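You operate a simulated robot arm through the tools that you are given. There is no shell and no other tool. Be economical: measure what you need, move in short steps, check, and stop when the job is done.

Carry out the task below with a simulated robot arm. There is one attempt and no reset: what you move stays moved.

JOB
Put the small black bin on the shelf of the grey table. Take the wiping pad and leave it on the packing table top beside the respooler. Take the pink job card and leave it on top of the green rack. Press the three key three times. Any order will do. Set down upright: wiping pad.

It is judged by the outcome, as a careful person would: the job done as asked, and still so three seconds after it is handed in. It fails if anything else is knocked over, pushed out of place, dropped, spilled or broken.

ROBOT AND FRAMES
A 6-joint arm with a fingered hand on a trunk, on a base that drives. Base frame: it is fixed to the floor where the robot stands at the start and does not move with it; the origin is under the middle of the robot, x ahead of it, y to its left, z up. Readings come in m, rad, newtons and seconds.
With the tool pointing down near the work surface it reaches from about 0.16 to 0.86 m from the robot's upright axis, wherever it stands. Its first joint turns from -2.897 to 2.897 rad. Places, roughly: green rack (13x19x12 cm) [-1.9, 1, 0.8]; packing table top beside the respooler (13x65 cm) [0.5, -2.62, 0.8]; pink job card [0.75, 0.75, 0.75]; shelf of the grey table (36x25 cm) [0.68, 0.26, 0.22]; small black bin (17x15x6 cm) [0.7, 0.1, 0.9]; three key [0.4, -0.7, 0.8]; wiping pad (6x4x4 cm) [0.6, 0.1, 0.9]. Payload 5 kg.
Tool frame: the origin (TCP) lies between the finger pads and is the grasp point; the fingertips stand 0.036 m ahead of it; z points along the fingers, y is the line along which they close. Largest opening 0.12 m; the body of the gripper starts 0.042 m behind the TCP. The gripper is a hand of 4 fingers: y runs from the thumb to the fingers, the wrist lies at [-0.019, -0.123, -0.211] in the tool frame, and closing takes about 1.5 s.
Orientation is that of the tool frame in the base frame, as a unit quaternion [x, y, z, w]. With the fingers straight down and the wrist toward the robot, the tool's x, y and z point along [0, 1, 0], [1, 0, 0] and [0, 0, -1] of the base frame.

CONTROLS
- The arm moves only by the tool move_arm. Its argument "rows" is text: rows parted by semicolons, each of 7 numbers parted by spaces: the shift along the tool's x, y, z in units of 300 mm (1.0 is 300 mm), then the turn, a rotation vector about the tool's x, y, z in units of 60 degrees (1.0 is 60 degrees), then the gripper command, from -1 (fully open) to 1 (shut), values between in proportion. In form: tx ty tz rx ry rz jaw; .... A call has 1 to 20 rows; each row is the pose to reach, as a shift and turn from the pose commanded when the call began, along the tool's axes at that moment. A call with a number of a shift or a turn outside -1 to 1 is refused whole. Each row takes 0.2 s and may step no farther than 0.05 m and 0.15 rad from the row before; otherwise, or with a gripper value out of range, the whole call is refused. A pose out of reach is approached as far as the arm can. The call stops where the force on the tool passes 40 N (or 10 N more than at its start, if that is more) or the arm is blocked; 0.2 s more then pass. The fingers move at their own pace (about 0.045 m/s each) and stop on an object; they squeeze with about 27 N. The grip force told is the motor's: it shows also when the fingers shut on nothing. Time passes only in rows, and 0.2 s behind the last, so rows that repeat a pose let the fingers close. It gives the time, the measured TCP pose, the force on the tool (base axes), the opening and the grip force at its end, in the units of the frame above (readings bear some noise), with the torque about the TCP (base axes, N m) and any sound that the robot's microphone picked up, and new pictures: "pictures" is both (left out), scene, wrist or none.
- Cameras (640 x 400 px; columns grow to the right, rows downward): "scene" is now at [0.0979, -0.0053, 1.653]; the picture's right is [-0.17, -0.99, 0.00], its down [-0.83, 0.14, -0.54] and it looks along [0.54, -0.09, -0.84] (base axes); focal length 272 px, centre (320, 200). "wrist" rides on the gripper at [0.073, -0.101, -0.142] in the tool frame; the picture's right is [-0.79, 0.29, -0.54], its down [-0.56, -0.70, 0.44] and it looks along [-0.25, 0.65, 0.71] (tool axes); focal length 280 px, centre (320, 200). There is no depth. A picture from a camera that has moved, and an enlarged one, comes with that camera's place and axes in the base frame and with its lens. The place of the scene camera against the robot may be out by one fixed shift of up to 0.012 m in any direction.
- raise_lower(by): slides the trunk up (or, below 0, down) by that many m; the arm and the scene camera ride with it, the base frame stays. It gives what a move gives, with no picture.
- steer(legs): drives the robot by 1 to 6 legs, each [ahead, turn to the left] in m and rad, along the robot's own axes; the way and the turn of a leg run together, so that a leg with both is an arc; at most 1.5 m and 3.142 rad a leg. The arm and the cameras ride along, it lands a little off, and it stops where it bumps. It gives what a move gives, and a new picture of the scene camera.
- preshape(shape): the hand has 4 fingers and takes this shape, open, in about a second: jaw (thumb against the fingers, like two jaws); tri (thumb and two fingers); tip (a fingertip pinch); poke (one finger out to press); point (the index stretched); flat (the hand flat); cup (the hand cupped); fist (a fist). The gripper value then closes the fingers along that shape, each until it touches; the sizes above hold for jaw. It gives what a move gives, with no picture.
- turn_head(pan, tilt): turns the head with the scene camera to pan (to the left, within 1.501 rad either way) and tilt (down, from -0.506 to 1.204), counted from straight ahead of the robot. It gives what a move gives, and a new picture of the scene camera.
- zoom(camera, box): a new picture of the part [left, top, right, bottom] of that camera's present view, enlarged. The clock stands still meanwhile.
- job_done(): hands the job in; it is judged then, once.

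Work in short steps. Places have to be worked out from the pictures, the camera data and where the tool is seen: move nearer, look again, correct. Check each grasp and each placing, and mend what went wrong. You have 165 turns and 260 pictures in all, those below and enlarged ones among them. Open the gripper and draw the arm clear of the work before you hand the job in, unless the task says otherwise; then end with one line.

The tools are called after ">>>" as a command line: name --argument value ..., lists and objects as JSON in quotes. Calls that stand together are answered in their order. move_arm: Moves the arm, as the interface text tells. Its arguments: {"type":"object","properties":{"rows":{"type":"string"},"pictures":{"type":"string","enum":["both","scene","wrist","none"]}},"required":["rows"]} The other tools are called the same way: raise_lower (by) slides the trunk up or down; preshape (shape) gives the hand a shape; steer (legs) drives the base; turn_head (pan, tilt) turns the head that bears the scene camera; zoom (camera, box) takes an enlarged picture of a part of a camera's view; job_done () hands the job in.

At the start:

```text
clock: 0.0
tool_pos: [0.6552, 0.2866, 1.1176]
tool_rot: [0.707, 0.707, 0.0, 0.0]
ft_force: [-0.2, 0.8, -0.9]
ft_torque: [0.01, -0.02, 0.01]
finger_gap: 0.1195
finger_force: 0.1
shape: jaw
trunk travel left (down, up): [-0.675, 0.165]
robot x, y, heading: [-0.001, -0.0032, 0.001]
head pan, tilt: [-0.173, 0.995]
```

scene: 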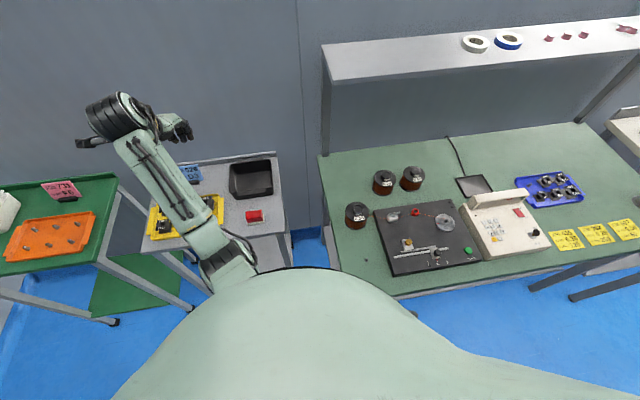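
wrist: 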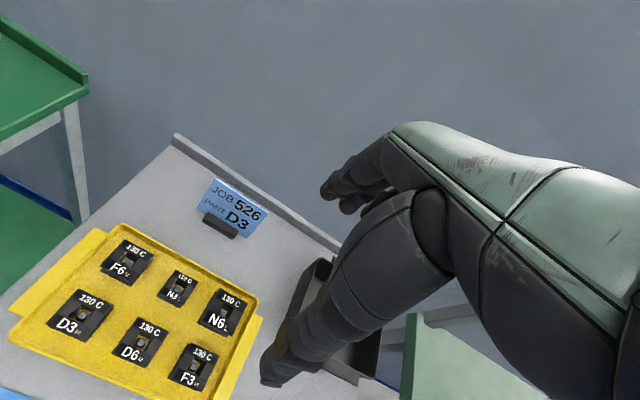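

The picture shows the grey table with bin and a red item, and the keypad to the right. I zoom for detail.

>>> zoom --camera "scene" --box '[130, 130, 330, 255]'

>>> zoom --camera "scene" --box '[440, 170, 600, 270]'

>>> zoom --camera "scene" --box '[0, 150, 200, 275]'

```text
3.20 times, centred on (230, 192) of scene
camera zoom: at [0.0979, -0.0053, 1.653], right [-0.17, -0.99, 0.0], down [-0.83, 0.14, -0.54], along [0.54, -0.09, -0.84], focal length 871 px, centre (608, 224)
```

zoom: 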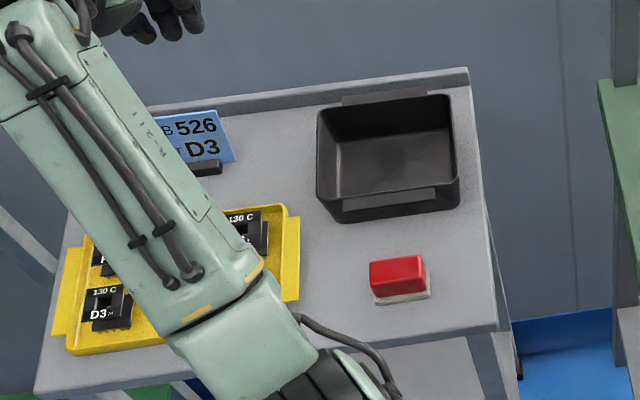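

```text
4.00 times, centred on (520, 220) of scene
camera zoom: at [0.0979, -0.0053, 1.653], right [-0.17, -0.99, 0.0], down [-0.83, 0.14, -0.54], along [0.54, -0.09, -0.84], focal length 1088 px, centre (-480, 120)
```

zoom: 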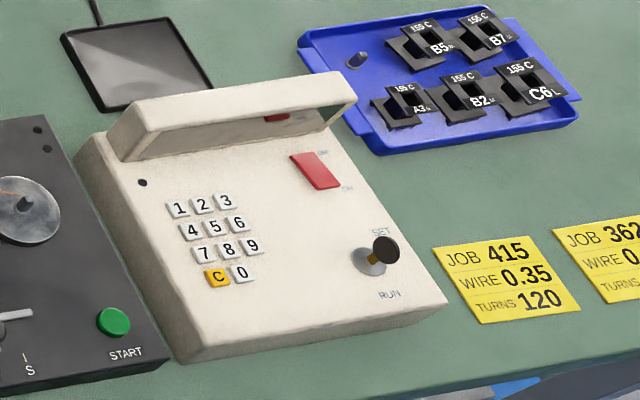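

```text
3.20 times, centred on (100, 212) of scene
camera zoom: at [0.0979, -0.0053, 1.653], right [-0.17, -0.99, 0.0], down [-0.83, 0.14, -0.54], along [0.54, -0.09, -0.84], focal length 871 px, centre (1024, 160)
```

zoom: 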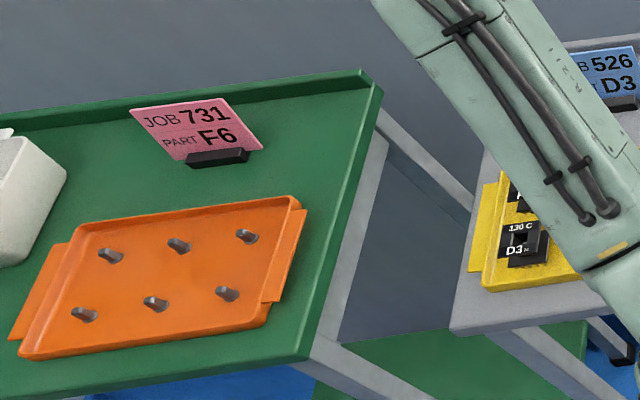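

Triangulating the blue card gives the grey table top at z about 0.84. Next I look around for the other places.

>>> turn_head --pan -1.5 --tilt 0.3

>>> turn_head --pan 1.5 --tilt 0.5

>>> turn_head --pan 0.4 --tilt 1.1

```text
clock: 1.5
tool_pos: [0.6545, 0.2869, 1.1164]
tool_rot: [0.707, 0.707, 0.0, 0.001]
ft_force: [0.9, 0.0, -0.7]
ft_torque: [0.0, -0.02, 0.01]
finger_gap: 0.1194
finger_force: 0.0
shape: jaw
trunk travel left (down, up): [-0.675, 0.165]
robot x, y, heading: [0.0012, 0.0006, -0.004]
head pan, tilt: [-1.499, 0.3]
camera scene: at [0.0358, -0.0864, 1.7121], right [-1.0, -0.07, 0.0], down [-0.02, 0.3, -0.96], along [0.07, -0.95, -0.3], focal length 272 px, centre (320, 200)
```

scene: 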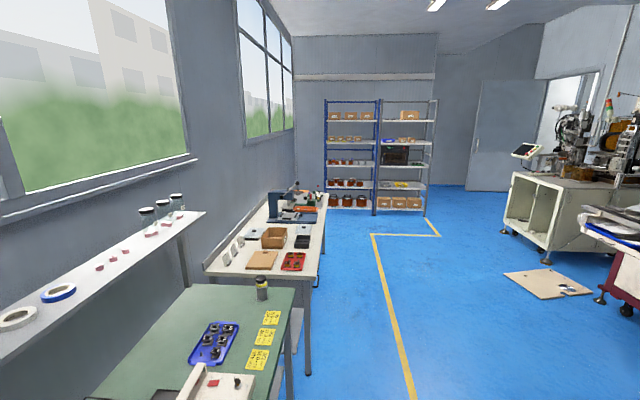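

```text
clock: 4.1
tool_pos: [0.6545, 0.2875, 1.1158]
tool_rot: [0.707, 0.707, 0.0, 0.0]
ft_force: [0.5, -0.1, 0.4]
ft_torque: [-0.01, 0.0, -0.01]
finger_gap: 0.1198
finger_force: 0.1
shape: jaw
trunk travel left (down, up): [-0.675, 0.165]
robot x, y, heading: [0.0029, 0.0012, 0.002]
head pan, tilt: [1.499, 0.499]
camera scene: at [0.0356, 0.0975, 1.6938], right [1.0, -0.07, 0.0], down [-0.03, -0.48, -0.88], along [0.06, 0.88, -0.48], focal length 272 px, centre (320, 200)
```

scene: 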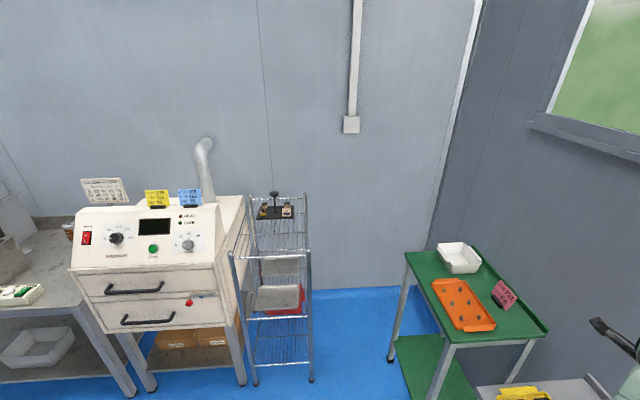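

```text
clock: 5.4
tool_pos: [0.654, 0.2879, 1.1172]
tool_rot: [0.707, 0.708, 0.001, 0.0]
ft_force: [-0.1, -0.2, -0.6]
ft_torque: [0.01, 0.0, 0.0]
finger_gap: 0.1197
finger_force: 0.1
shape: jaw
trunk travel left (down, up): [-0.675, 0.165]
robot x, y, heading: [-0.0004, 0.002, 0.005]
head pan, tilt: [0.4, 1.1]
camera scene: at [0.0872, 0.0314, 1.6461], right [0.39, -0.92, 0.0], down [-0.82, -0.35, -0.45], along [0.42, 0.18, -0.89], focal length 272 px, centre (320, 200)
```

scene: 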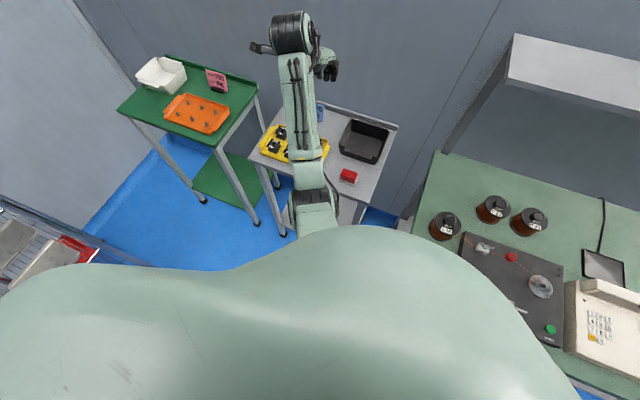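

Zoom under the grey table to see its shelf, and behind for the green rack.

>>> zoom --camera "scene" --box '[230, 80, 430, 240]'

>>> turn_head --pan 0.1 --tilt 1.2

```text
2.50 times, centred on (330, 160) of scene
camera zoom: at [0.0872, 0.0314, 1.6461], right [0.39, -0.92, 0.0], down [-0.82, -0.35, -0.45], along [0.42, 0.18, -0.89], focal length 680 px, centre (295, 300)
```

zoom: 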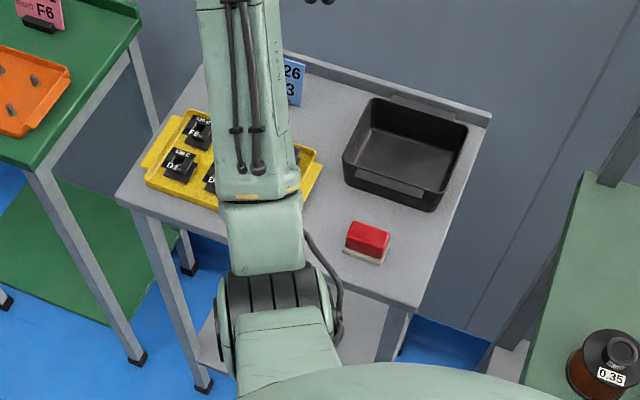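

```text
clock: 6.2
tool_pos: [0.6545, 0.2885, 1.117]
tool_rot: [0.707, 0.707, 0.0, 0.001]
ft_force: [0.2, -0.2, 0.0]
ft_torque: [-0.03, 0.01, 0.0]
finger_gap: 0.12
finger_force: 0.1
shape: jaw
trunk travel left (down, up): [-0.675, 0.165]
robot x, y, heading: [-0.0017, 0.0011, 0.003]
head pan, tilt: [0.099, 1.201]
camera scene: at [0.0846, 0.0124, 1.6401], right [0.1, -0.99, 0.0], down [-0.93, -0.09, -0.36], along [0.36, 0.04, -0.93], focal length 272 px, centre (320, 200)
```

scene: 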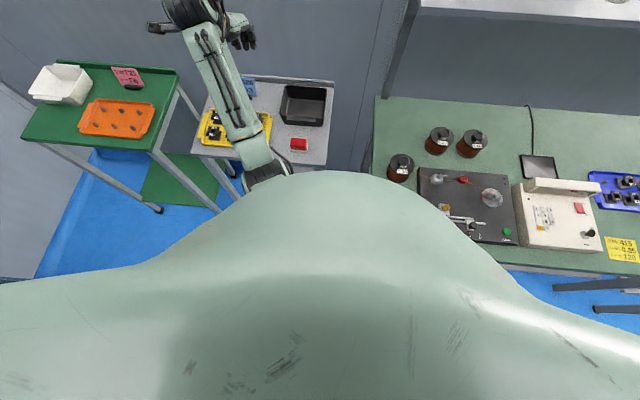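

I move the hand over toward the bin for a wrist view of its rim and flange.

>>> move_arm --rows "-0.13 -0.045 0.03 0 0 0 -1; -0.26 -0.09 0.06 0 0 0 -1; -0.39 -0.135 0.09 0 0 0 -1; -0.523 -0.18 0.12 0 0 0 -1; -0.523 -0.18 0.12 0 0 0 -1"

```text
clock: 7.4
tool_pos: [0.6022, 0.1295, 1.0833]
tool_rot: [0.707, 0.708, -0.001, 0.001]
ft_force: [0.0, 0.9, -0.8]
ft_torque: [-0.01, 0.0, -0.01]
finger_gap: 0.1198
finger_force: 0.0
shape: jaw
trunk travel left (down, up): [-0.675, 0.165]
robot x, y, heading: [-0.0018, -0.0013, -0.003]
head pan, tilt: [0.099, 1.201]
camera scene: at [0.0852, 0.0139, 1.64], right [0.1, -0.99, 0.0], down [-0.93, -0.09, -0.36], along [0.36, 0.04, -0.93], focal length 272 px, centre (320, 200)
camera wrist: at [0.5015, 0.2038, 1.2259], right [0.29, -0.79, 0.54], down [-0.7, -0.56, -0.44], along [0.65, -0.25, -0.71], focal length 280 px, centre (320, 200)
```

scene: 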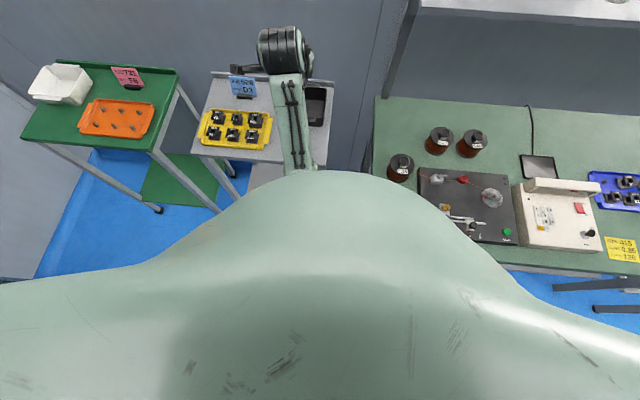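
wrist: 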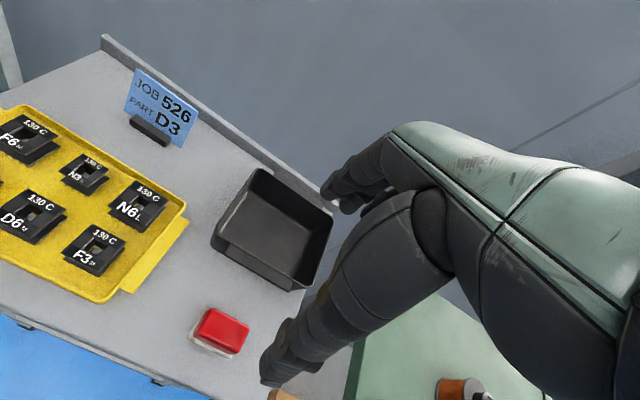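

>>> zoom --camera "wrist" --box '[170, 150, 350, 370]'

```text
1.82 times, centred on (260, 260) of wrist
camera zoom: at [0.5015, 0.2038, 1.2259], right [0.29, -0.79, 0.54], down [-0.7, -0.56, -0.44], along [0.65, -0.25, -0.71], focal length 510 px, centre (429, 91)
```

zoom: 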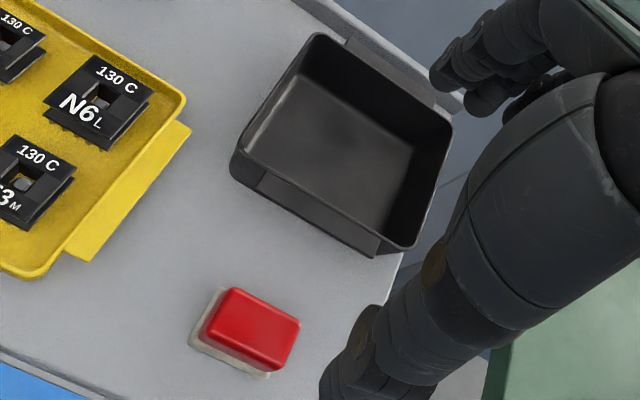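

Bin front wall lies near x≈0.657, y 0.06–0.195; pad near (0.573, 0.13). The pad is in front of the bin, so I'll take it first, with a half-open jaw to stay clear of the bin.

>>> move_arm --rows "0 -0.03 0.1 0 0 0 -0.3; 0 -0.06 0.2 0 0 0 -0.3; 0 -0.097 0.3 0 0 0 -0.3; 0 -0.097 0.4 0 0 0 -0.3; 0 -0.097 0.4 0 0 0 -0.3" --pictures "wrist"

>>> zoom --camera "wrist" --box '[160, 150, 420, 390]'

```text
clock: 8.6
tool_pos: [0.572, 0.1295, 0.9606]
tool_rot: [0.707, 0.707, 0.0, 0.0]
ft_force: [0.0, 0.1, -0.3]
ft_torque: [0.01, 0.02, -0.05]
finger_gap: 0.0781
finger_force: 0.1
shape: jaw
trunk travel left (down, up): [-0.675, 0.165]
robot x, y, heading: [-0.0008, 0.0017, -0.001]
head pan, tilt: [0.099, 1.201]
camera wrist: at [0.4721, 0.2027, 1.1027], right [0.29, -0.79, 0.54], down [-0.7, -0.56, -0.44], along [0.65, -0.25, -0.71], focal length 280 px, centre (320, 200)
```

wrist: 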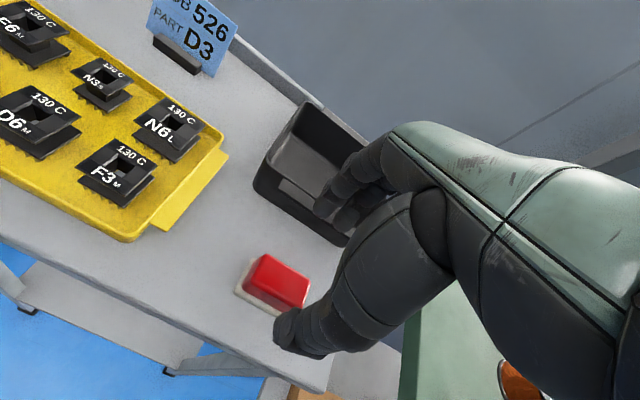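

```text
1.67 times, centred on (290, 270) of wrist
camera zoom: at [0.4721, 0.2027, 1.1027], right [0.29, -0.79, 0.54], down [-0.7, -0.56, -0.44], along [0.65, -0.25, -0.71], focal length 467 px, centre (370, 83)
```

zoom: 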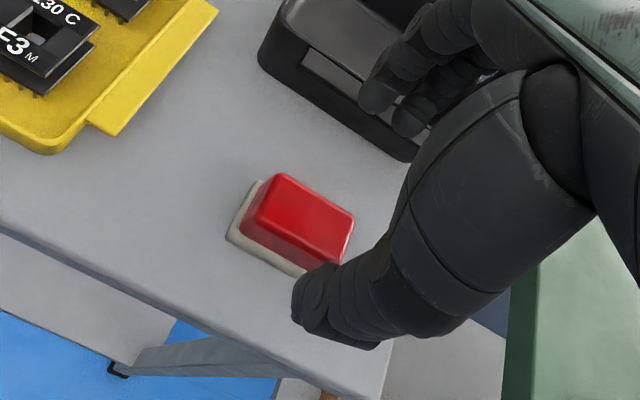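

The table top is at about z=0.835 and the pad centre at (0.576, 0.125). I lower with a gap of about 0.07 to straddle it.

>>> move_arm --rows "-0.015 0.013 0 0 0 0 -0.2; -0.015 0.013 0.1 0 0 0 -0.2; -0.015 0.013 0.18 0 0 0 -0.2; -0.015 0.013 0.23 0 0 0 -0.2; -0.015 0.013 0.27 0 0 0 -0.2; -0.015 0.013 0.27 0 0 0 -0.2"

>>> zoom --camera "wrist" --box '[160, 150, 420, 390]'

```text
clock: 10.0
tool_pos: [0.5777, 0.1248, 0.8788]
tool_rot: [0.707, 0.707, 0.0, -0.001]
ft_force: [0.0, -0.5, -0.4]
ft_torque: [-0.02, 0.0, -0.01]
finger_gap: 0.0721
finger_force: 0.0
shape: jaw
trunk travel left (down, up): [-0.675, 0.165]
robot x, y, heading: [0.0002, 0.002, 0.002]
head pan, tilt: [0.099, 1.201]
camera scene: at [0.0847, 0.0122, 1.64], right [0.1, -1.0, 0.0], down [-0.93, -0.09, -0.36], along [0.36, 0.04, -0.93], focal length 272 px, centre (320, 200)
camera wrist: at [0.4761, 0.1993, 1.0215], right [0.29, -0.79, 0.54], down [-0.7, -0.56, -0.44], along [0.65, -0.25, -0.71], focal length 280 px, centre (320, 200)
```

scene: 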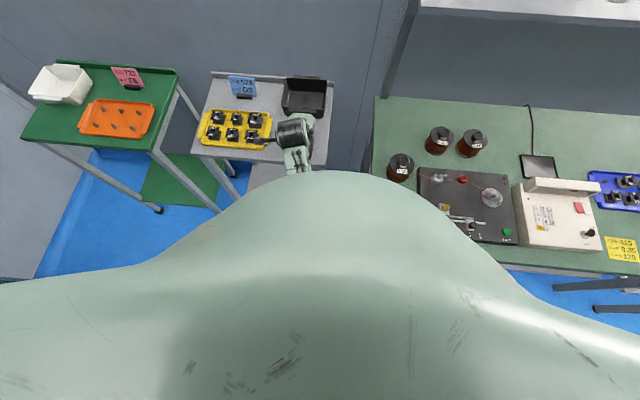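
wrist: 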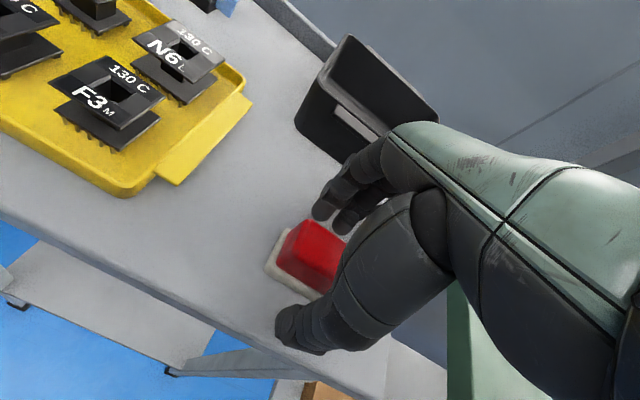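

```text
1.67 times, centred on (290, 270) of wrist
camera zoom: at [0.4761, 0.1993, 1.0215], right [0.29, -0.79, 0.54], down [-0.7, -0.56, -0.44], along [0.65, -0.25, -0.71], focal length 467 px, centre (370, 83)
```

zoom: 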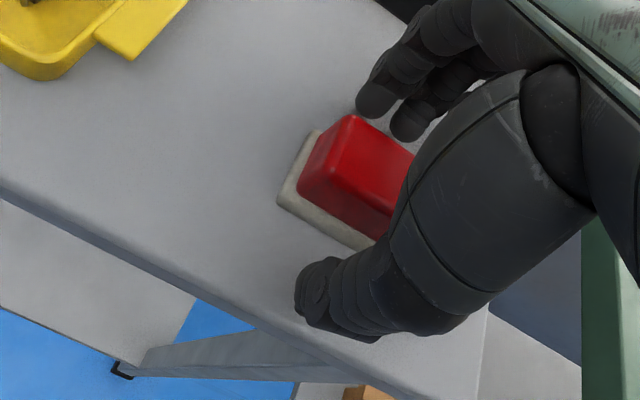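

The fingers straddle the pad without contact. I close on it.

>>> move_arm --rows "0 0 0 0 0 0 0.3; 0 0 0 0 0 0 1; 0 0 0 0 0 0 1; 0 0 0 0 0 0 1; 0 0 0 0 0 0 1; 0 0 0 0 0 0 1; 0 0 0 0 0 0 1; 0 0 0 0 0 0 1" --pictures "wrist"

```text
clock: 11.8
tool_pos: [0.5762, 0.1258, 0.8802]
tool_rot: [0.706, 0.708, 0.0, 0.001]
ft_force: [-0.4, -0.1, 9.2]
ft_torque: [0.01, -0.04, 0.01]
finger_gap: 0.0301
finger_force: 27.1
shape: jaw
trunk travel left (down, up): [-0.675, 0.165]
robot x, y, heading: [0.0021, 0.0031, -0.002]
head pan, tilt: [0.099, 1.201]
camera wrist: at [0.4756, 0.1991, 1.0229], right [0.29, -0.79, 0.54], down [-0.7, -0.56, -0.44], along [0.65, -0.25, -0.71], focal length 280 px, centre (320, 200)
```

wrist: 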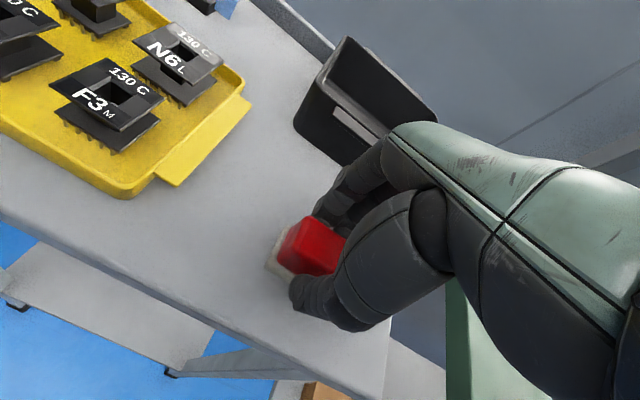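

The grip holds at 0.030 m and 27 N. I lift.

>>> move_arm --rows "0 0 -0.08 0 0 0 1; 0 0 -0.2 0 0 0 1; 0 0 -0.35 0 0 0 1; 0 0 -0.5 0 0 0 1; 0 0 -0.5 0 0 0 1" --pictures "wrist"

>>> turn_head --pan -1.5 --tilt 0.7

```text
clock: 13.0
tool_pos: [0.5741, 0.1242, 1.0296]
tool_rot: [0.707, 0.707, 0.0, 0.001]
ft_force: [-0.6, 0.3, -1.0]
ft_torque: [0.0, 0.02, 0.0]
finger_gap: 0.0291
finger_force: 26.5
shape: jaw
trunk travel left (down, up): [-0.675, 0.165]
robot x, y, heading: [-0.0018, -0.0029, 0.0]
head pan, tilt: [0.099, 1.201]
camera wrist: at [0.4737, 0.1978, 1.1713], right [0.29, -0.79, 0.54], down [-0.7, -0.56, -0.44], along [0.65, -0.25, -0.71], focal length 280 px, centre (320, 200)
```

wrist: 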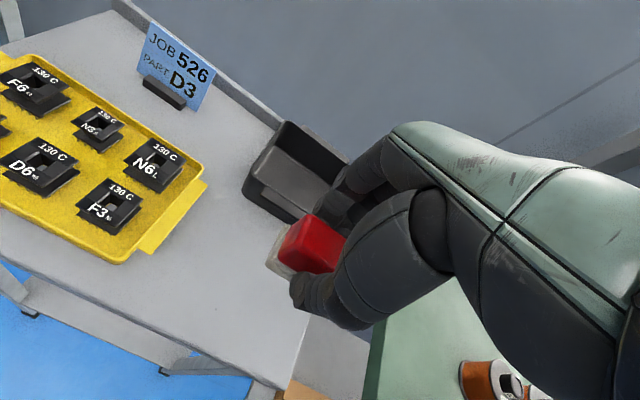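

```text
clock: 14.7
tool_pos: [0.5741, 0.1233, 1.0298]
tool_rot: [0.707, 0.707, 0.0, 0.001]
ft_force: [0.1, 0.7, 0.0]
ft_torque: [-0.01, -0.02, 0.02]
finger_gap: 0.0292
finger_force: 26.9
shape: jaw
trunk travel left (down, up): [-0.675, 0.165]
robot x, y, heading: [-0.0006, 0.0011, -0.002]
head pan, tilt: [-1.499, 0.7]
camera scene: at [0.0352, -0.0781, 1.676], right [-1.0, -0.07, 0.0], down [-0.05, 0.64, -0.76], along [0.06, -0.76, -0.64], focal length 272 px, centre (320, 200)
```

scene: 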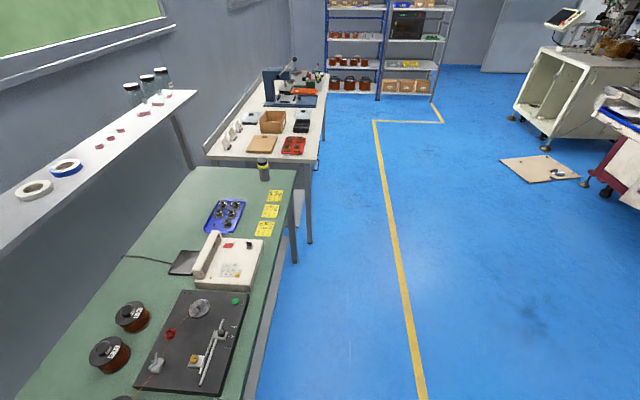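

The pad is held. I raise the trunk for clearance, then back off, turn right and drive along toward the packing table.

>>> raise_lower --by 0.15

>>> steer --legs '[[-0.45, 0], [0, -1.571], [1.3, 0]]'

>>> turn_head --pan 0.5 --tilt 0.8

```text
clock: 16.4
tool_pos: [0.5744, 0.1253, 1.1783]
tool_rot: [0.707, 0.707, 0.0, 0.0]
ft_force: [-0.6, 0.2, -0.3]
ft_torque: [-0.04, 0.0, 0.01]
finger_gap: 0.0292
finger_force: 27.2
shape: jaw
trunk travel left (down, up): [-0.825, 0.015]
robot x, y, heading: [-0.0029, 0.0009, -0.003]
head pan, tilt: [-1.499, 0.7]
```

```text
clock: 30.8
tool_pos: [-0.3158, -1.8702, 1.1792]
tool_rot: [1.0, 0.009, 0.0, 0.0]
ft_force: [0.6, -0.2, -0.6]
ft_torque: [0.01, -0.03, -0.01]
finger_gap: 0.0291
finger_force: 27.1
shape: jaw
trunk travel left (down, up): [-0.825, 0.015]
robot x, y, heading: [-0.4463, -1.2957, -1.554]
head pan, tilt: [-1.499, 0.7]
camera scene: at [-0.5346, -1.3292, 1.8261], right [-0.09, 1.0, 0.0], down [0.64, 0.06, -0.76], along [-0.76, -0.07, -0.64], focal length 272 px, centre (320, 200)
```

scene: 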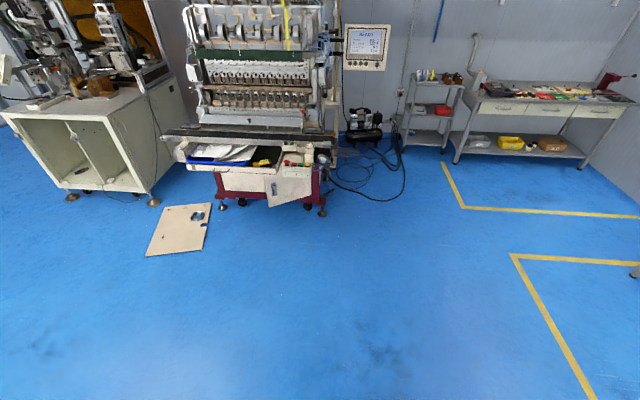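

```text
clock: 32.7
tool_pos: [-0.3152, -1.8708, 1.1791]
tool_rot: [1.0, 0.009, -0.001, 0.0]
ft_force: [0.0, 1.0, -0.7]
ft_torque: [-0.02, 0.0, 0.01]
finger_gap: 0.0292
finger_force: 27.2
shape: jaw
trunk travel left (down, up): [-0.825, 0.015]
robot x, y, heading: [-0.4475, -1.3017, -1.56]
head pan, tilt: [0.499, 0.799]
camera scene: at [-0.4103, -1.3922, 1.8178], right [-0.87, -0.49, 0.0], down [-0.35, 0.62, -0.7], along [0.34, -0.61, -0.72], focal length 272 px, centre (320, 200)
```

scene: 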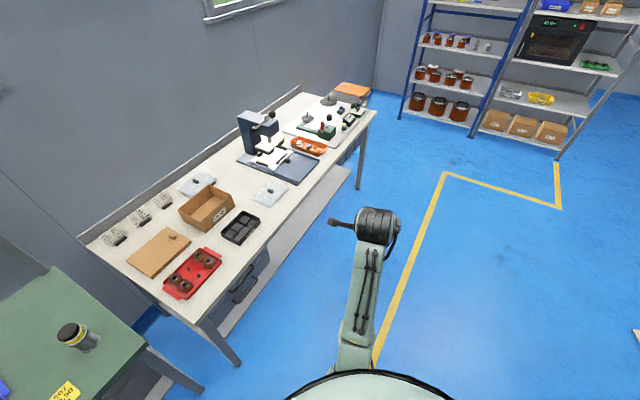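

>>> zoom --camera "scene" --box '[160, 70, 400, 220]'

```text
2.67 times, centred on (280, 145) of scene
camera zoom: at [-0.4103, -1.3922, 1.8178], right [-0.87, -0.49, 0.0], down [-0.35, 0.62, -0.7], along [0.34, -0.61, -0.72], focal length 726 px, centre (427, 347)
```

zoom: 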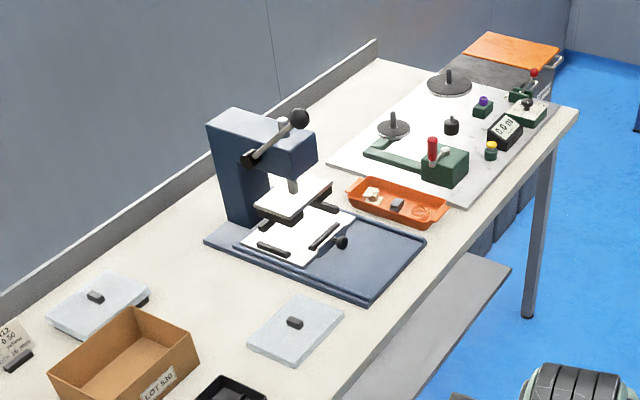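

The respooler is the two-spool unit; the strip beside it holds the orange tray. I drive on to y≈-2.6 and face the table.

>>> steer --legs '[[1.3, 0], [0, 1.56]]'

>>> turn_head --pan -0.1 --tilt 0.8

```text
clock: 44.5
tool_pos: [0.1479, -2.4886, 1.1787]
tool_rot: [0.704, 0.71, 0.0, 0.0]
ft_force: [-0.2, 0.1, -1.3]
ft_torque: [0.01, -0.01, -0.03]
finger_gap: 0.0291
finger_force: 27.3
shape: jaw
trunk travel left (down, up): [-0.825, 0.015]
robot x, y, heading: [-0.4269, -2.6179, 0.007]
head pan, tilt: [0.499, 0.799]
camera scene: at [-0.326, -2.5713, 1.8178], right [0.49, -0.87, 0.0], down [-0.63, -0.35, -0.7], along [0.61, 0.34, -0.72], focal length 272 px, centre (320, 200)
```

scene: 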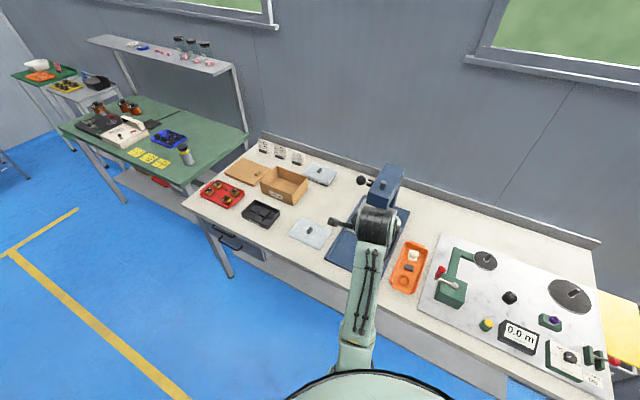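

```text
clock: 45.5
tool_pos: [0.1466, -2.4888, 1.1778]
tool_rot: [0.704, 0.71, 0.0, 0.0]
ft_force: [-0.8, -0.2, -1.2]
ft_torque: [0.0, 0.0, -0.03]
finger_gap: 0.0291
finger_force: 26.6
shape: jaw
trunk travel left (down, up): [-0.825, 0.015]
robot x, y, heading: [-0.4244, -2.6203, 0.007]
head pan, tilt: [-0.099, 0.799]
camera scene: at [-0.3162, -2.6178, 1.8178], right [-0.09, -1.0, 0.0], down [-0.71, 0.06, -0.7], along [0.69, -0.06, -0.72], focal length 272 px, centre (320, 200)
```

scene: 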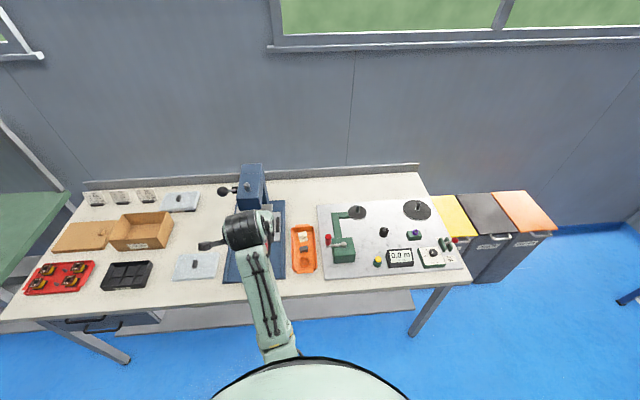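

>>> zoom --camera "scene" --box '[220, 150, 380, 310]'

```text
2.50 times, centred on (300, 230) of scene
camera zoom: at [-0.3162, -2.6178, 1.8178], right [-0.09, -1.0, 0.0], down [-0.71, 0.06, -0.7], along [0.69, -0.06, -0.72], focal length 680 px, centre (370, 125)
```

zoom: 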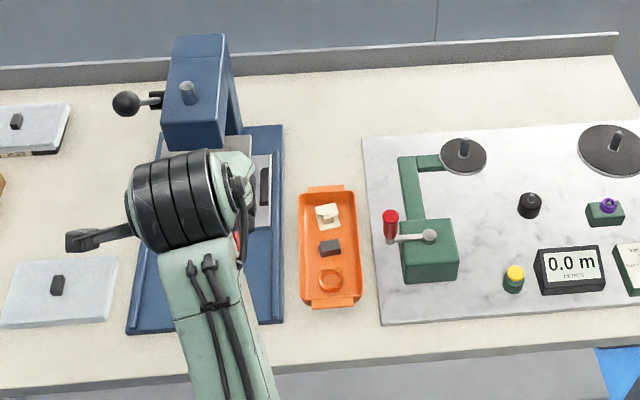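

I align the arm straight ahead at y≈-2.615, then drive forward a little.

>>> move_arm --rows "-0.14 0 0 0 0 0 1; -0.28 0 0 0 0 0 1; -0.42 0 0 0 0 0 1; -0.42 0 0 0 0 0 1" --pictures "wrist"

>>> steer --legs '[[0.25, 0]]'

```text
clock: 46.5
tool_pos: [0.1494, -2.6157, 1.1782]
tool_rot: [0.704, 0.71, 0.0, 0.0]
ft_force: [-0.3, 0.9, -0.4]
ft_torque: [0.0, 0.01, 0.01]
finger_gap: 0.0286
finger_force: 26.9
shape: jaw
trunk travel left (down, up): [-0.825, 0.015]
robot x, y, heading: [-0.4268, -2.618, -0.001]
head pan, tilt: [-0.099, 0.799]
camera wrist: at [0.0491, -2.5432, 1.3201], right [0.3, -0.79, 0.54], down [-0.69, -0.57, -0.44], along [0.66, -0.25, -0.71], focal length 280 px, centre (320, 200)
```

wrist: 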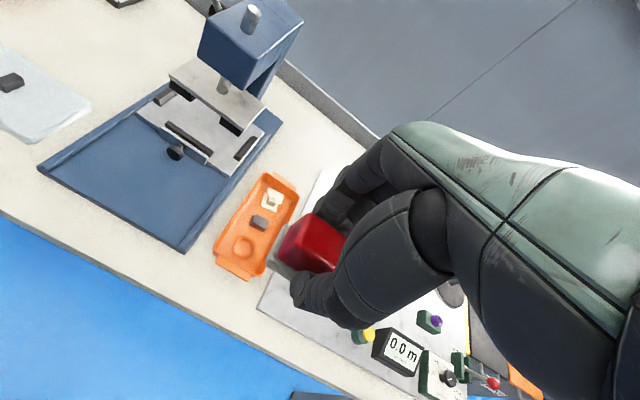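

```text
clock: 48.4
tool_pos: [0.4048, -2.6148, 1.1788]
tool_rot: [0.705, 0.709, 0.0, 0.0]
ft_force: [0.8, 0.0, 0.0]
ft_torque: [-0.01, 0.01, 0.0]
finger_gap: 0.0292
finger_force: 27.0
shape: jaw
trunk travel left (down, up): [-0.825, 0.015]
robot x, y, heading: [-0.1732, -2.6164, 0.007]
head pan, tilt: [-0.099, 0.799]
camera scene: at [-0.063, -2.6165, 1.8179], right [-0.09, -1.0, 0.0], down [-0.71, 0.07, -0.7], along [0.69, -0.07, -0.72], focal length 272 px, centre (320, 200)
```

scene: 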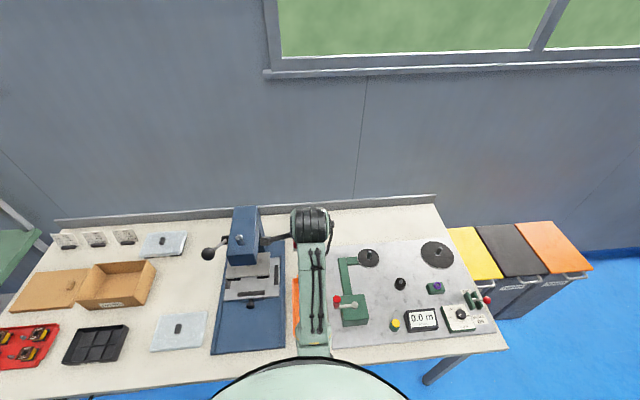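

I extend the arm over the free strip behind the orange tray at the present safe height and look.

>>> move_arm --rows "0 0.14 0 0 0 0 1; 0 0.28 0 0 0 0 1; 0 0.42 0 0 0 0 1; 0 0.56 0 0 0 0 1; 0 0.7 0 0 0 0 1; 0 0.7 0 0 0 0 1"

```text
clock: 49.8
tool_pos: [0.6116, -2.6162, 1.1801]
tool_rot: [0.705, 0.709, 0.0, 0.0]
ft_force: [0.1, -0.4, -0.1]
ft_torque: [-0.04, -0.01, 0.0]
finger_gap: 0.0291
finger_force: 27.0
shape: jaw
trunk travel left (down, up): [-0.825, 0.015]
robot x, y, heading: [-0.174, -2.6156, 0.009]
head pan, tilt: [-0.099, 0.799]
camera scene: at [-0.0628, -2.6166, 1.8179], right [-0.09, -1.0, 0.0], down [-0.71, 0.07, -0.7], along [0.69, -0.07, -0.72], focal length 272 px, centre (320, 200)
camera wrist: at [0.5104, -2.5438, 1.3232], right [0.29, -0.79, 0.54], down [-0.7, -0.56, -0.44], along [0.65, -0.25, -0.71], focal length 280 px, centre (320, 200)
```

scene: 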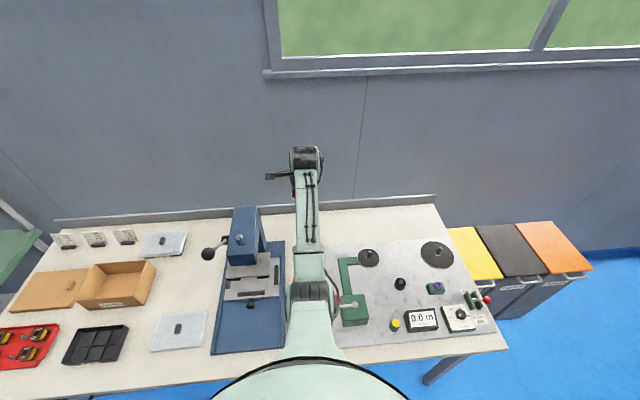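
wrist: 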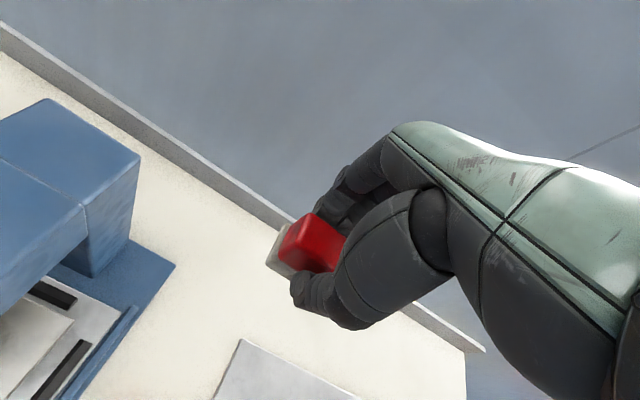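

I lower 0.12 m and compare the plate's corner to find the table height.

>>> move_arm --rows "0 0.03 0.1 0 0 0 1; 0 0.03 0.2 0 0 0 1; 0 0.03 0.3 0 0 0 1; 0 0.03 0.4 0 0 0 1; 0 0.03 0.4 0 0 0 1"

>>> zoom --camera "scene" --box '[220, 130, 400, 360]'

```text
clock: 51.0
tool_pos: [0.6218, -2.6155, 1.0582]
tool_rot: [0.706, 0.709, 0.0, 0.0]
ft_force: [-0.3, 0.5, -0.8]
ft_torque: [-0.04, 0.02, -0.02]
finger_gap: 0.0289
finger_force: 26.9
shape: jaw
trunk travel left (down, up): [-0.825, 0.015]
robot x, y, heading: [-0.1725, -2.6145, 0.005]
head pan, tilt: [-0.099, 0.799]
camera scene: at [-0.0622, -2.6165, 1.8179], right [-0.09, -1.0, 0.0], down [-0.71, 0.07, -0.7], along [0.69, -0.07, -0.72], focal length 272 px, centre (320, 200)
camera wrist: at [0.5203, -2.5433, 1.2015], right [0.29, -0.79, 0.54], down [-0.7, -0.56, -0.44], along [0.65, -0.25, -0.71], focal length 280 px, centre (320, 200)
```

scene: 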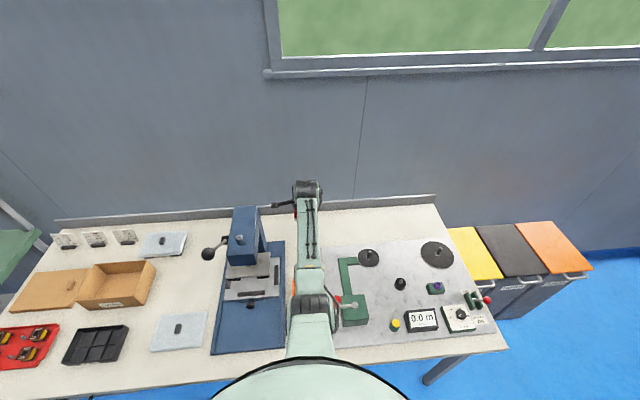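
wrist: 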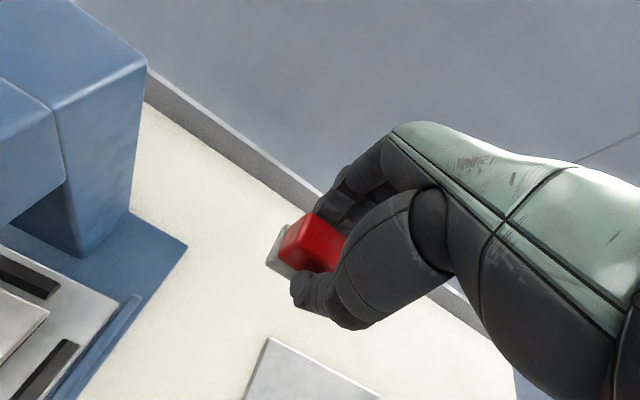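

```text
1.74 times, centred on (310, 245) of scene
camera zoom: at [-0.0622, -2.6165, 1.8179], right [-0.09, -1.0, 0.0], down [-0.71, 0.07, -0.7], along [0.69, -0.07, -0.72], focal length 473 px, centre (337, 122)
```

zoom: 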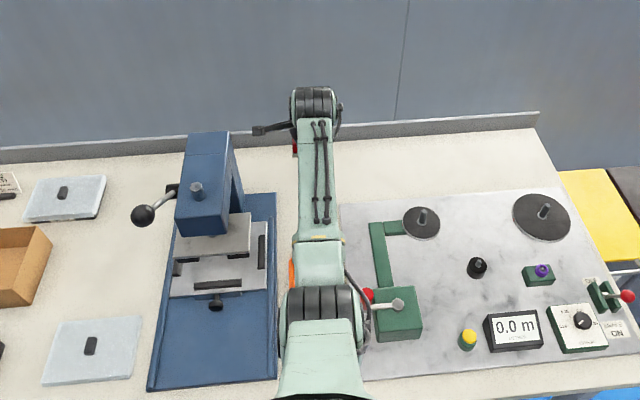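

Table height comes out near 0.80. I lower to z≈0.89 and check.

>>> move_arm --rows "0 0 0.12 0 0 0 1; 0 0 0.24 0 0 0 1; 0 0 0.36 0 0 0 1; 0 0 0.48 0 0 0 1; 0 0 0.54 0 0 0 1; 0 0 0.54 0 0 0 1"

>>> zoom --camera "wrist" --box '[160, 150, 420, 390]'

```text
clock: 52.4
tool_pos: [0.6216, -2.6148, 0.8961]
tool_rot: [0.705, 0.709, 0.001, 0.0]
ft_force: [-1.0, 0.4, -0.7]
ft_torque: [-0.06, 0.0, 0.03]
finger_gap: 0.0288
finger_force: 27.1
shape: jaw
trunk travel left (down, up): [-0.825, 0.015]
robot x, y, heading: [-0.1732, -2.6133, 0.006]
head pan, tilt: [-0.099, 0.799]
camera scene: at [-0.062, -2.6165, 1.8178], right [-0.09, -1.0, 0.0], down [-0.71, 0.07, -0.7], along [0.69, -0.07, -0.72], focal length 272 px, centre (320, 200)
camera wrist: at [0.5205, -2.5417, 1.0377], right [0.29, -0.79, 0.54], down [-0.7, -0.56, -0.44], along [0.65, -0.25, -0.71], focal length 280 px, centre (320, 200)
```

scene: 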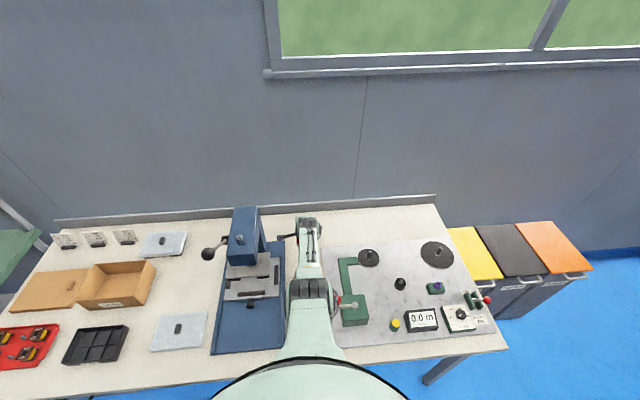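
wrist: 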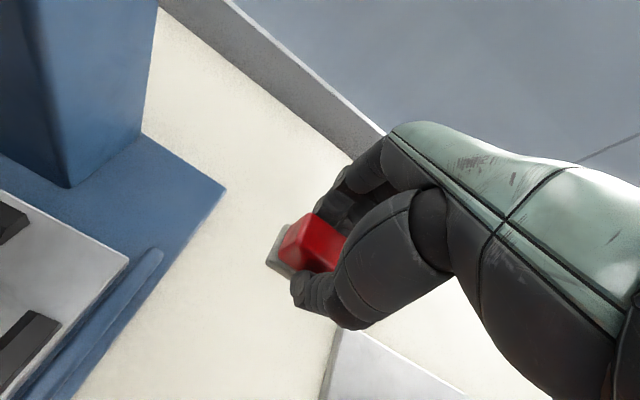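

```text
1.67 times, centred on (290, 270) of wrist
camera zoom: at [0.5205, -2.5417, 1.0377], right [0.29, -0.79, 0.54], down [-0.7, -0.56, -0.44], along [0.65, -0.25, -0.71], focal length 467 px, centre (370, 83)
```

zoom: 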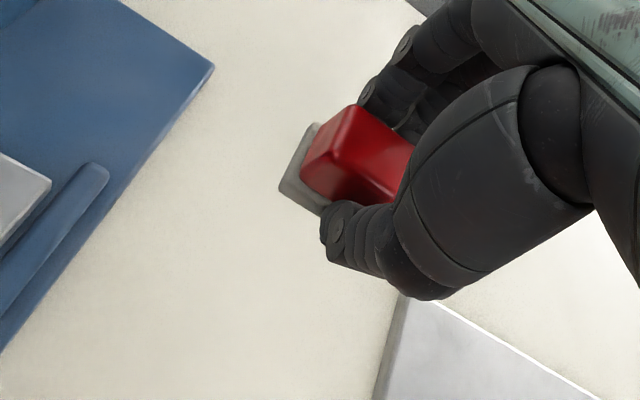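

Table is around 0.79–0.80, and the spot is clear. I lower to TCP 0.845 gently.

>>> move_arm --rows "0 0 0.06 0 0 0 1; 0 0 0.11 0 0 0 1; 0 0 0.14 0 0 0 1; 0 0 0.16 0 0 0 1; 0 0 0.17 0 0 0 1; 0 0 0.17 0 0 0 1" --pictures "wrist"

```text
clock: 53.8
tool_pos: [0.61, -2.6155, 0.8574]
tool_rot: [0.705, 0.709, 0.0, 0.0]
ft_force: [0.4, 0.6, 0.1]
ft_torque: [0.01, 0.02, 0.01]
finger_gap: 0.0289
finger_force: 27.2
shape: jaw
out of reach, approached as far as the arm can: row 2, 3, 4, 5, 6
trunk travel left (down, up): [-0.825, 0.015]
robot x, y, heading: [-0.1705, -2.6148, 0.005]
head pan, tilt: [-0.099, 0.799]
camera wrist: at [0.5097, -2.5428, 0.999], right [0.29, -0.79, 0.54], down [-0.7, -0.56, -0.44], along [0.65, -0.25, -0.71], focal length 280 px, centre (320, 200)
```

wrist: 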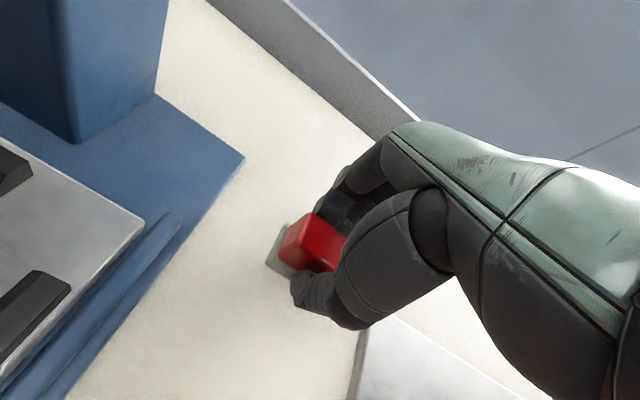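

The arm is at its reach limit; I use the trunk to lower in small steps.

>>> raise_lower --by -0.012

>>> raise_lower --by -0.006

```text
clock: 54.4
tool_pos: [0.6107, -2.6152, 0.8454]
tool_rot: [0.705, 0.709, 0.0, 0.0]
ft_force: [-1.5, -0.1, -0.9]
ft_torque: [-0.01, 0.02, 0.0]
finger_gap: 0.0289
finger_force: 26.8
shape: jaw
trunk travel left (down, up): [-0.813, 0.027]
robot x, y, heading: [-0.1682, -2.6176, 0.003]
head pan, tilt: [-0.099, 0.799]
```

```text
clock: 55.0
tool_pos: [0.6122, -2.615, 0.8428]
tool_rot: [0.705, 0.709, 0.003, 0.002]
ft_force: [-1.8, 1.0, 18.0]
ft_torque: [-0.13, -0.28, 0.01]
finger_gap: 0.0295
finger_force: 27.6
shape: jaw
trunk travel left (down, up): [-0.807, 0.033]
robot x, y, heading: [-0.1702, -2.6164, 0.004]
head pan, tilt: [-0.099, 0.799]
```

Contact at 18 N: the pad stands on the table. I open the jaw.

>>> move_arm --rows "0 0 0 0 0 0 0.3; 0 0 0 0 0 0 0; 0 0 0 0 0 0 -0.3; 0 0 0 0 0 0 -0.5; 0 0 0 0 0 0 -0.5; 0 0 0 0 0 0 -0.5" --pictures "wrist"

```text
clock: 56.4
tool_pos: [0.6112, -2.6159, 0.839]
tool_rot: [0.706, 0.709, 0.001, 0.0]
ft_force: [-1.1, -0.8, 0.6]
ft_torque: [0.0, 0.01, 0.02]
finger_gap: 0.0895
finger_force: 0.1
shape: jaw
trunk travel left (down, up): [-0.807, 0.033]
robot x, y, heading: [-0.1717, -2.617, 0.006]
head pan, tilt: [-0.099, 0.799]
camera wrist: at [0.5098, -2.5429, 0.9807], right [0.29, -0.79, 0.54], down [-0.7, -0.56, -0.44], along [0.65, -0.25, -0.71], focal length 280 px, centre (320, 200)
```

wrist: 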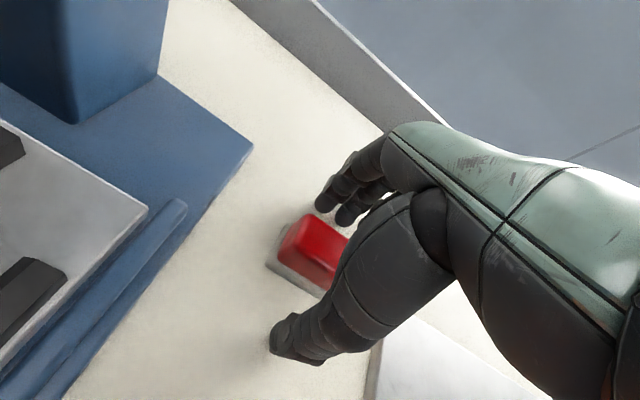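

Released and upright. I raise the trunk to lift straight up, then the arm.

>>> raise_lower --by 0.032

>>> move_arm --rows "0 0 -0.1 0 0 0 -0.5; 0 0 -0.2 0 0 0 -0.5; 0 0 -0.35 0 0 0 -0.5; 0 0 -0.5 0 0 0 -0.5; 0 0 -0.65 0 0 0 -0.5; 0 0 -0.8 0 0 0 -0.5; 0 0 -0.95 0 0 0 -0.5; 0 -0.14 -1 0 0 0 -0.5; 0 -0.28 -1 0 0 0 -0.5; 0 -0.42 -1 0 0 0 -0.5; 0 -0.56 -1 0 0 0 -0.5; 0 -0.7 -1 0 0 0 -0.5; 0 -0.7 -1 0 0 0 -0.5"

```text
clock: 57.2
tool_pos: [0.612, -2.6155, 0.8708]
tool_rot: [0.706, 0.709, 0.0, 0.0]
ft_force: [0.0, 0.7, -0.9]
ft_torque: [0.0, 0.0, -0.02]
finger_gap: 0.0897
finger_force: 0.0
shape: jaw
trunk travel left (down, up): [-0.839, 0.001]
robot x, y, heading: [-0.1755, -2.6184, 0.003]
head pan, tilt: [-0.099, 0.799]
```

```text
clock: 60.0
tool_pos: [0.7256, -2.6264, 1.069]
tool_rot: [0.706, 0.709, 0.0, 0.0]
ft_force: [-0.3, -0.2, -0.4]
ft_torque: [-0.02, 0.03, 0.02]
finger_gap: 0.0899
finger_force: 0.1
shape: jaw
out of reach, approached as far as the arm can: row 1, 2, 3, 4, 5, 6, 7, 8, 9, 10, 11, 12, 13
trunk travel left (down, up): [-0.839, 0.001]
robot x, y, heading: [-0.1698, -2.6156, 0.004]
head pan, tilt: [-0.099, 0.799]
camera scene: at [-0.0616, -2.6165, 1.8318], right [-0.09, -1.0, 0.0], down [-0.71, 0.07, -0.7], along [0.69, -0.07, -0.72], focal length 272 px, centre (320, 200)
camera wrist: at [0.6245, -2.5529, 1.2109], right [0.29, -0.79, 0.54], down [-0.7, -0.56, -0.44], along [0.65, -0.25, -0.71], focal length 280 px, centre (320, 200)
```

scene: 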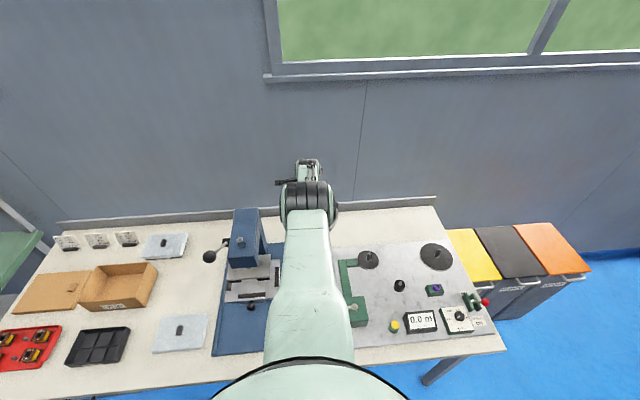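
wrist: 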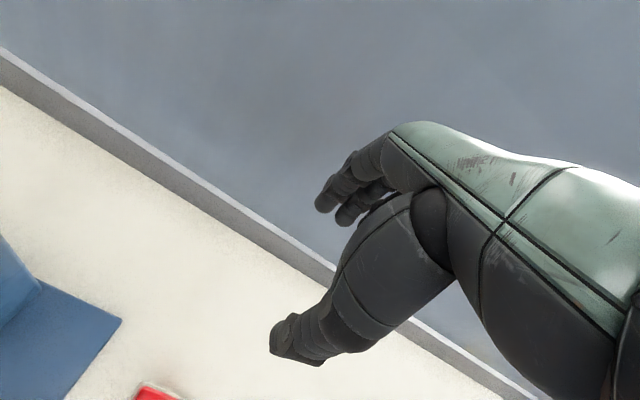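

The arm stretched into an odd configuration. I command a zero shift to see where the commanded pose is.

>>> move_arm --rows "0 0 0 0 0 0 -0.5; 0 0 0 0 0 0 -0.5" --pictures "none"

```text
clock: 60.6
tool_pos: [0.7246, -2.6253, 1.0694]
tool_rot: [0.705, 0.709, -0.001, -0.001]
ft_force: [0.8, 0.1, -0.2]
ft_torque: [-0.01, -0.06, -0.03]
finger_gap: 0.0899
finger_force: 0.1
shape: jaw
trunk travel left (down, up): [-0.839, 0.001]
robot x, y, heading: [-0.1707, -2.6153, 0.007]
head pan, tilt: [-0.099, 0.799]
```

>>> move_arm --rows "0 -0.05 0 0 0 0 -0.5; 0 -0.1 0 0 0 0 -0.5; 0 -0.15 0 0 0 0 -0.5; 0 -0.15 0 0 0 0 -0.5" --pictures "scene"

```text
clock: 61.6
tool_pos: [0.7186, -2.6169, 1.0515]
tool_rot: [0.705, 0.709, -0.001, -0.001]
ft_force: [0.3, 0.1, -0.9]
ft_torque: [-0.02, 0.03, 0.02]
finger_gap: 0.0902
finger_force: 0.1
shape: jaw
out of reach, approached as far as the arm can: row 1, 2, 3, 4
trunk travel left (down, up): [-0.839, 0.001]
robot x, y, heading: [-0.1714, -2.6163, 0.004]
head pan, tilt: [-0.099, 0.799]
camera scene: at [-0.0615, -2.6163, 1.8318], right [-0.09, -1.0, 0.0], down [-0.71, 0.07, -0.7], along [0.69, -0.07, -0.72], focal length 272 px, centre (320, 200)
```

scene: 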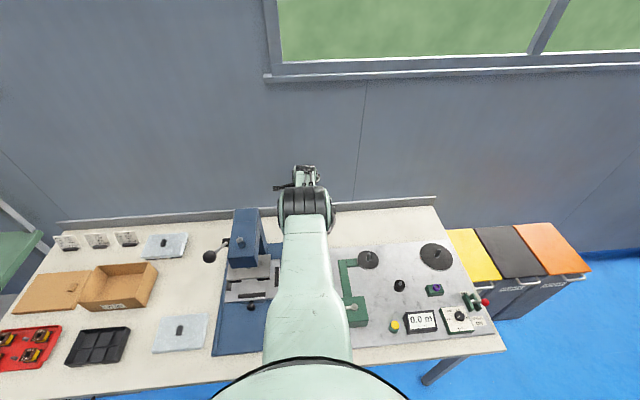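

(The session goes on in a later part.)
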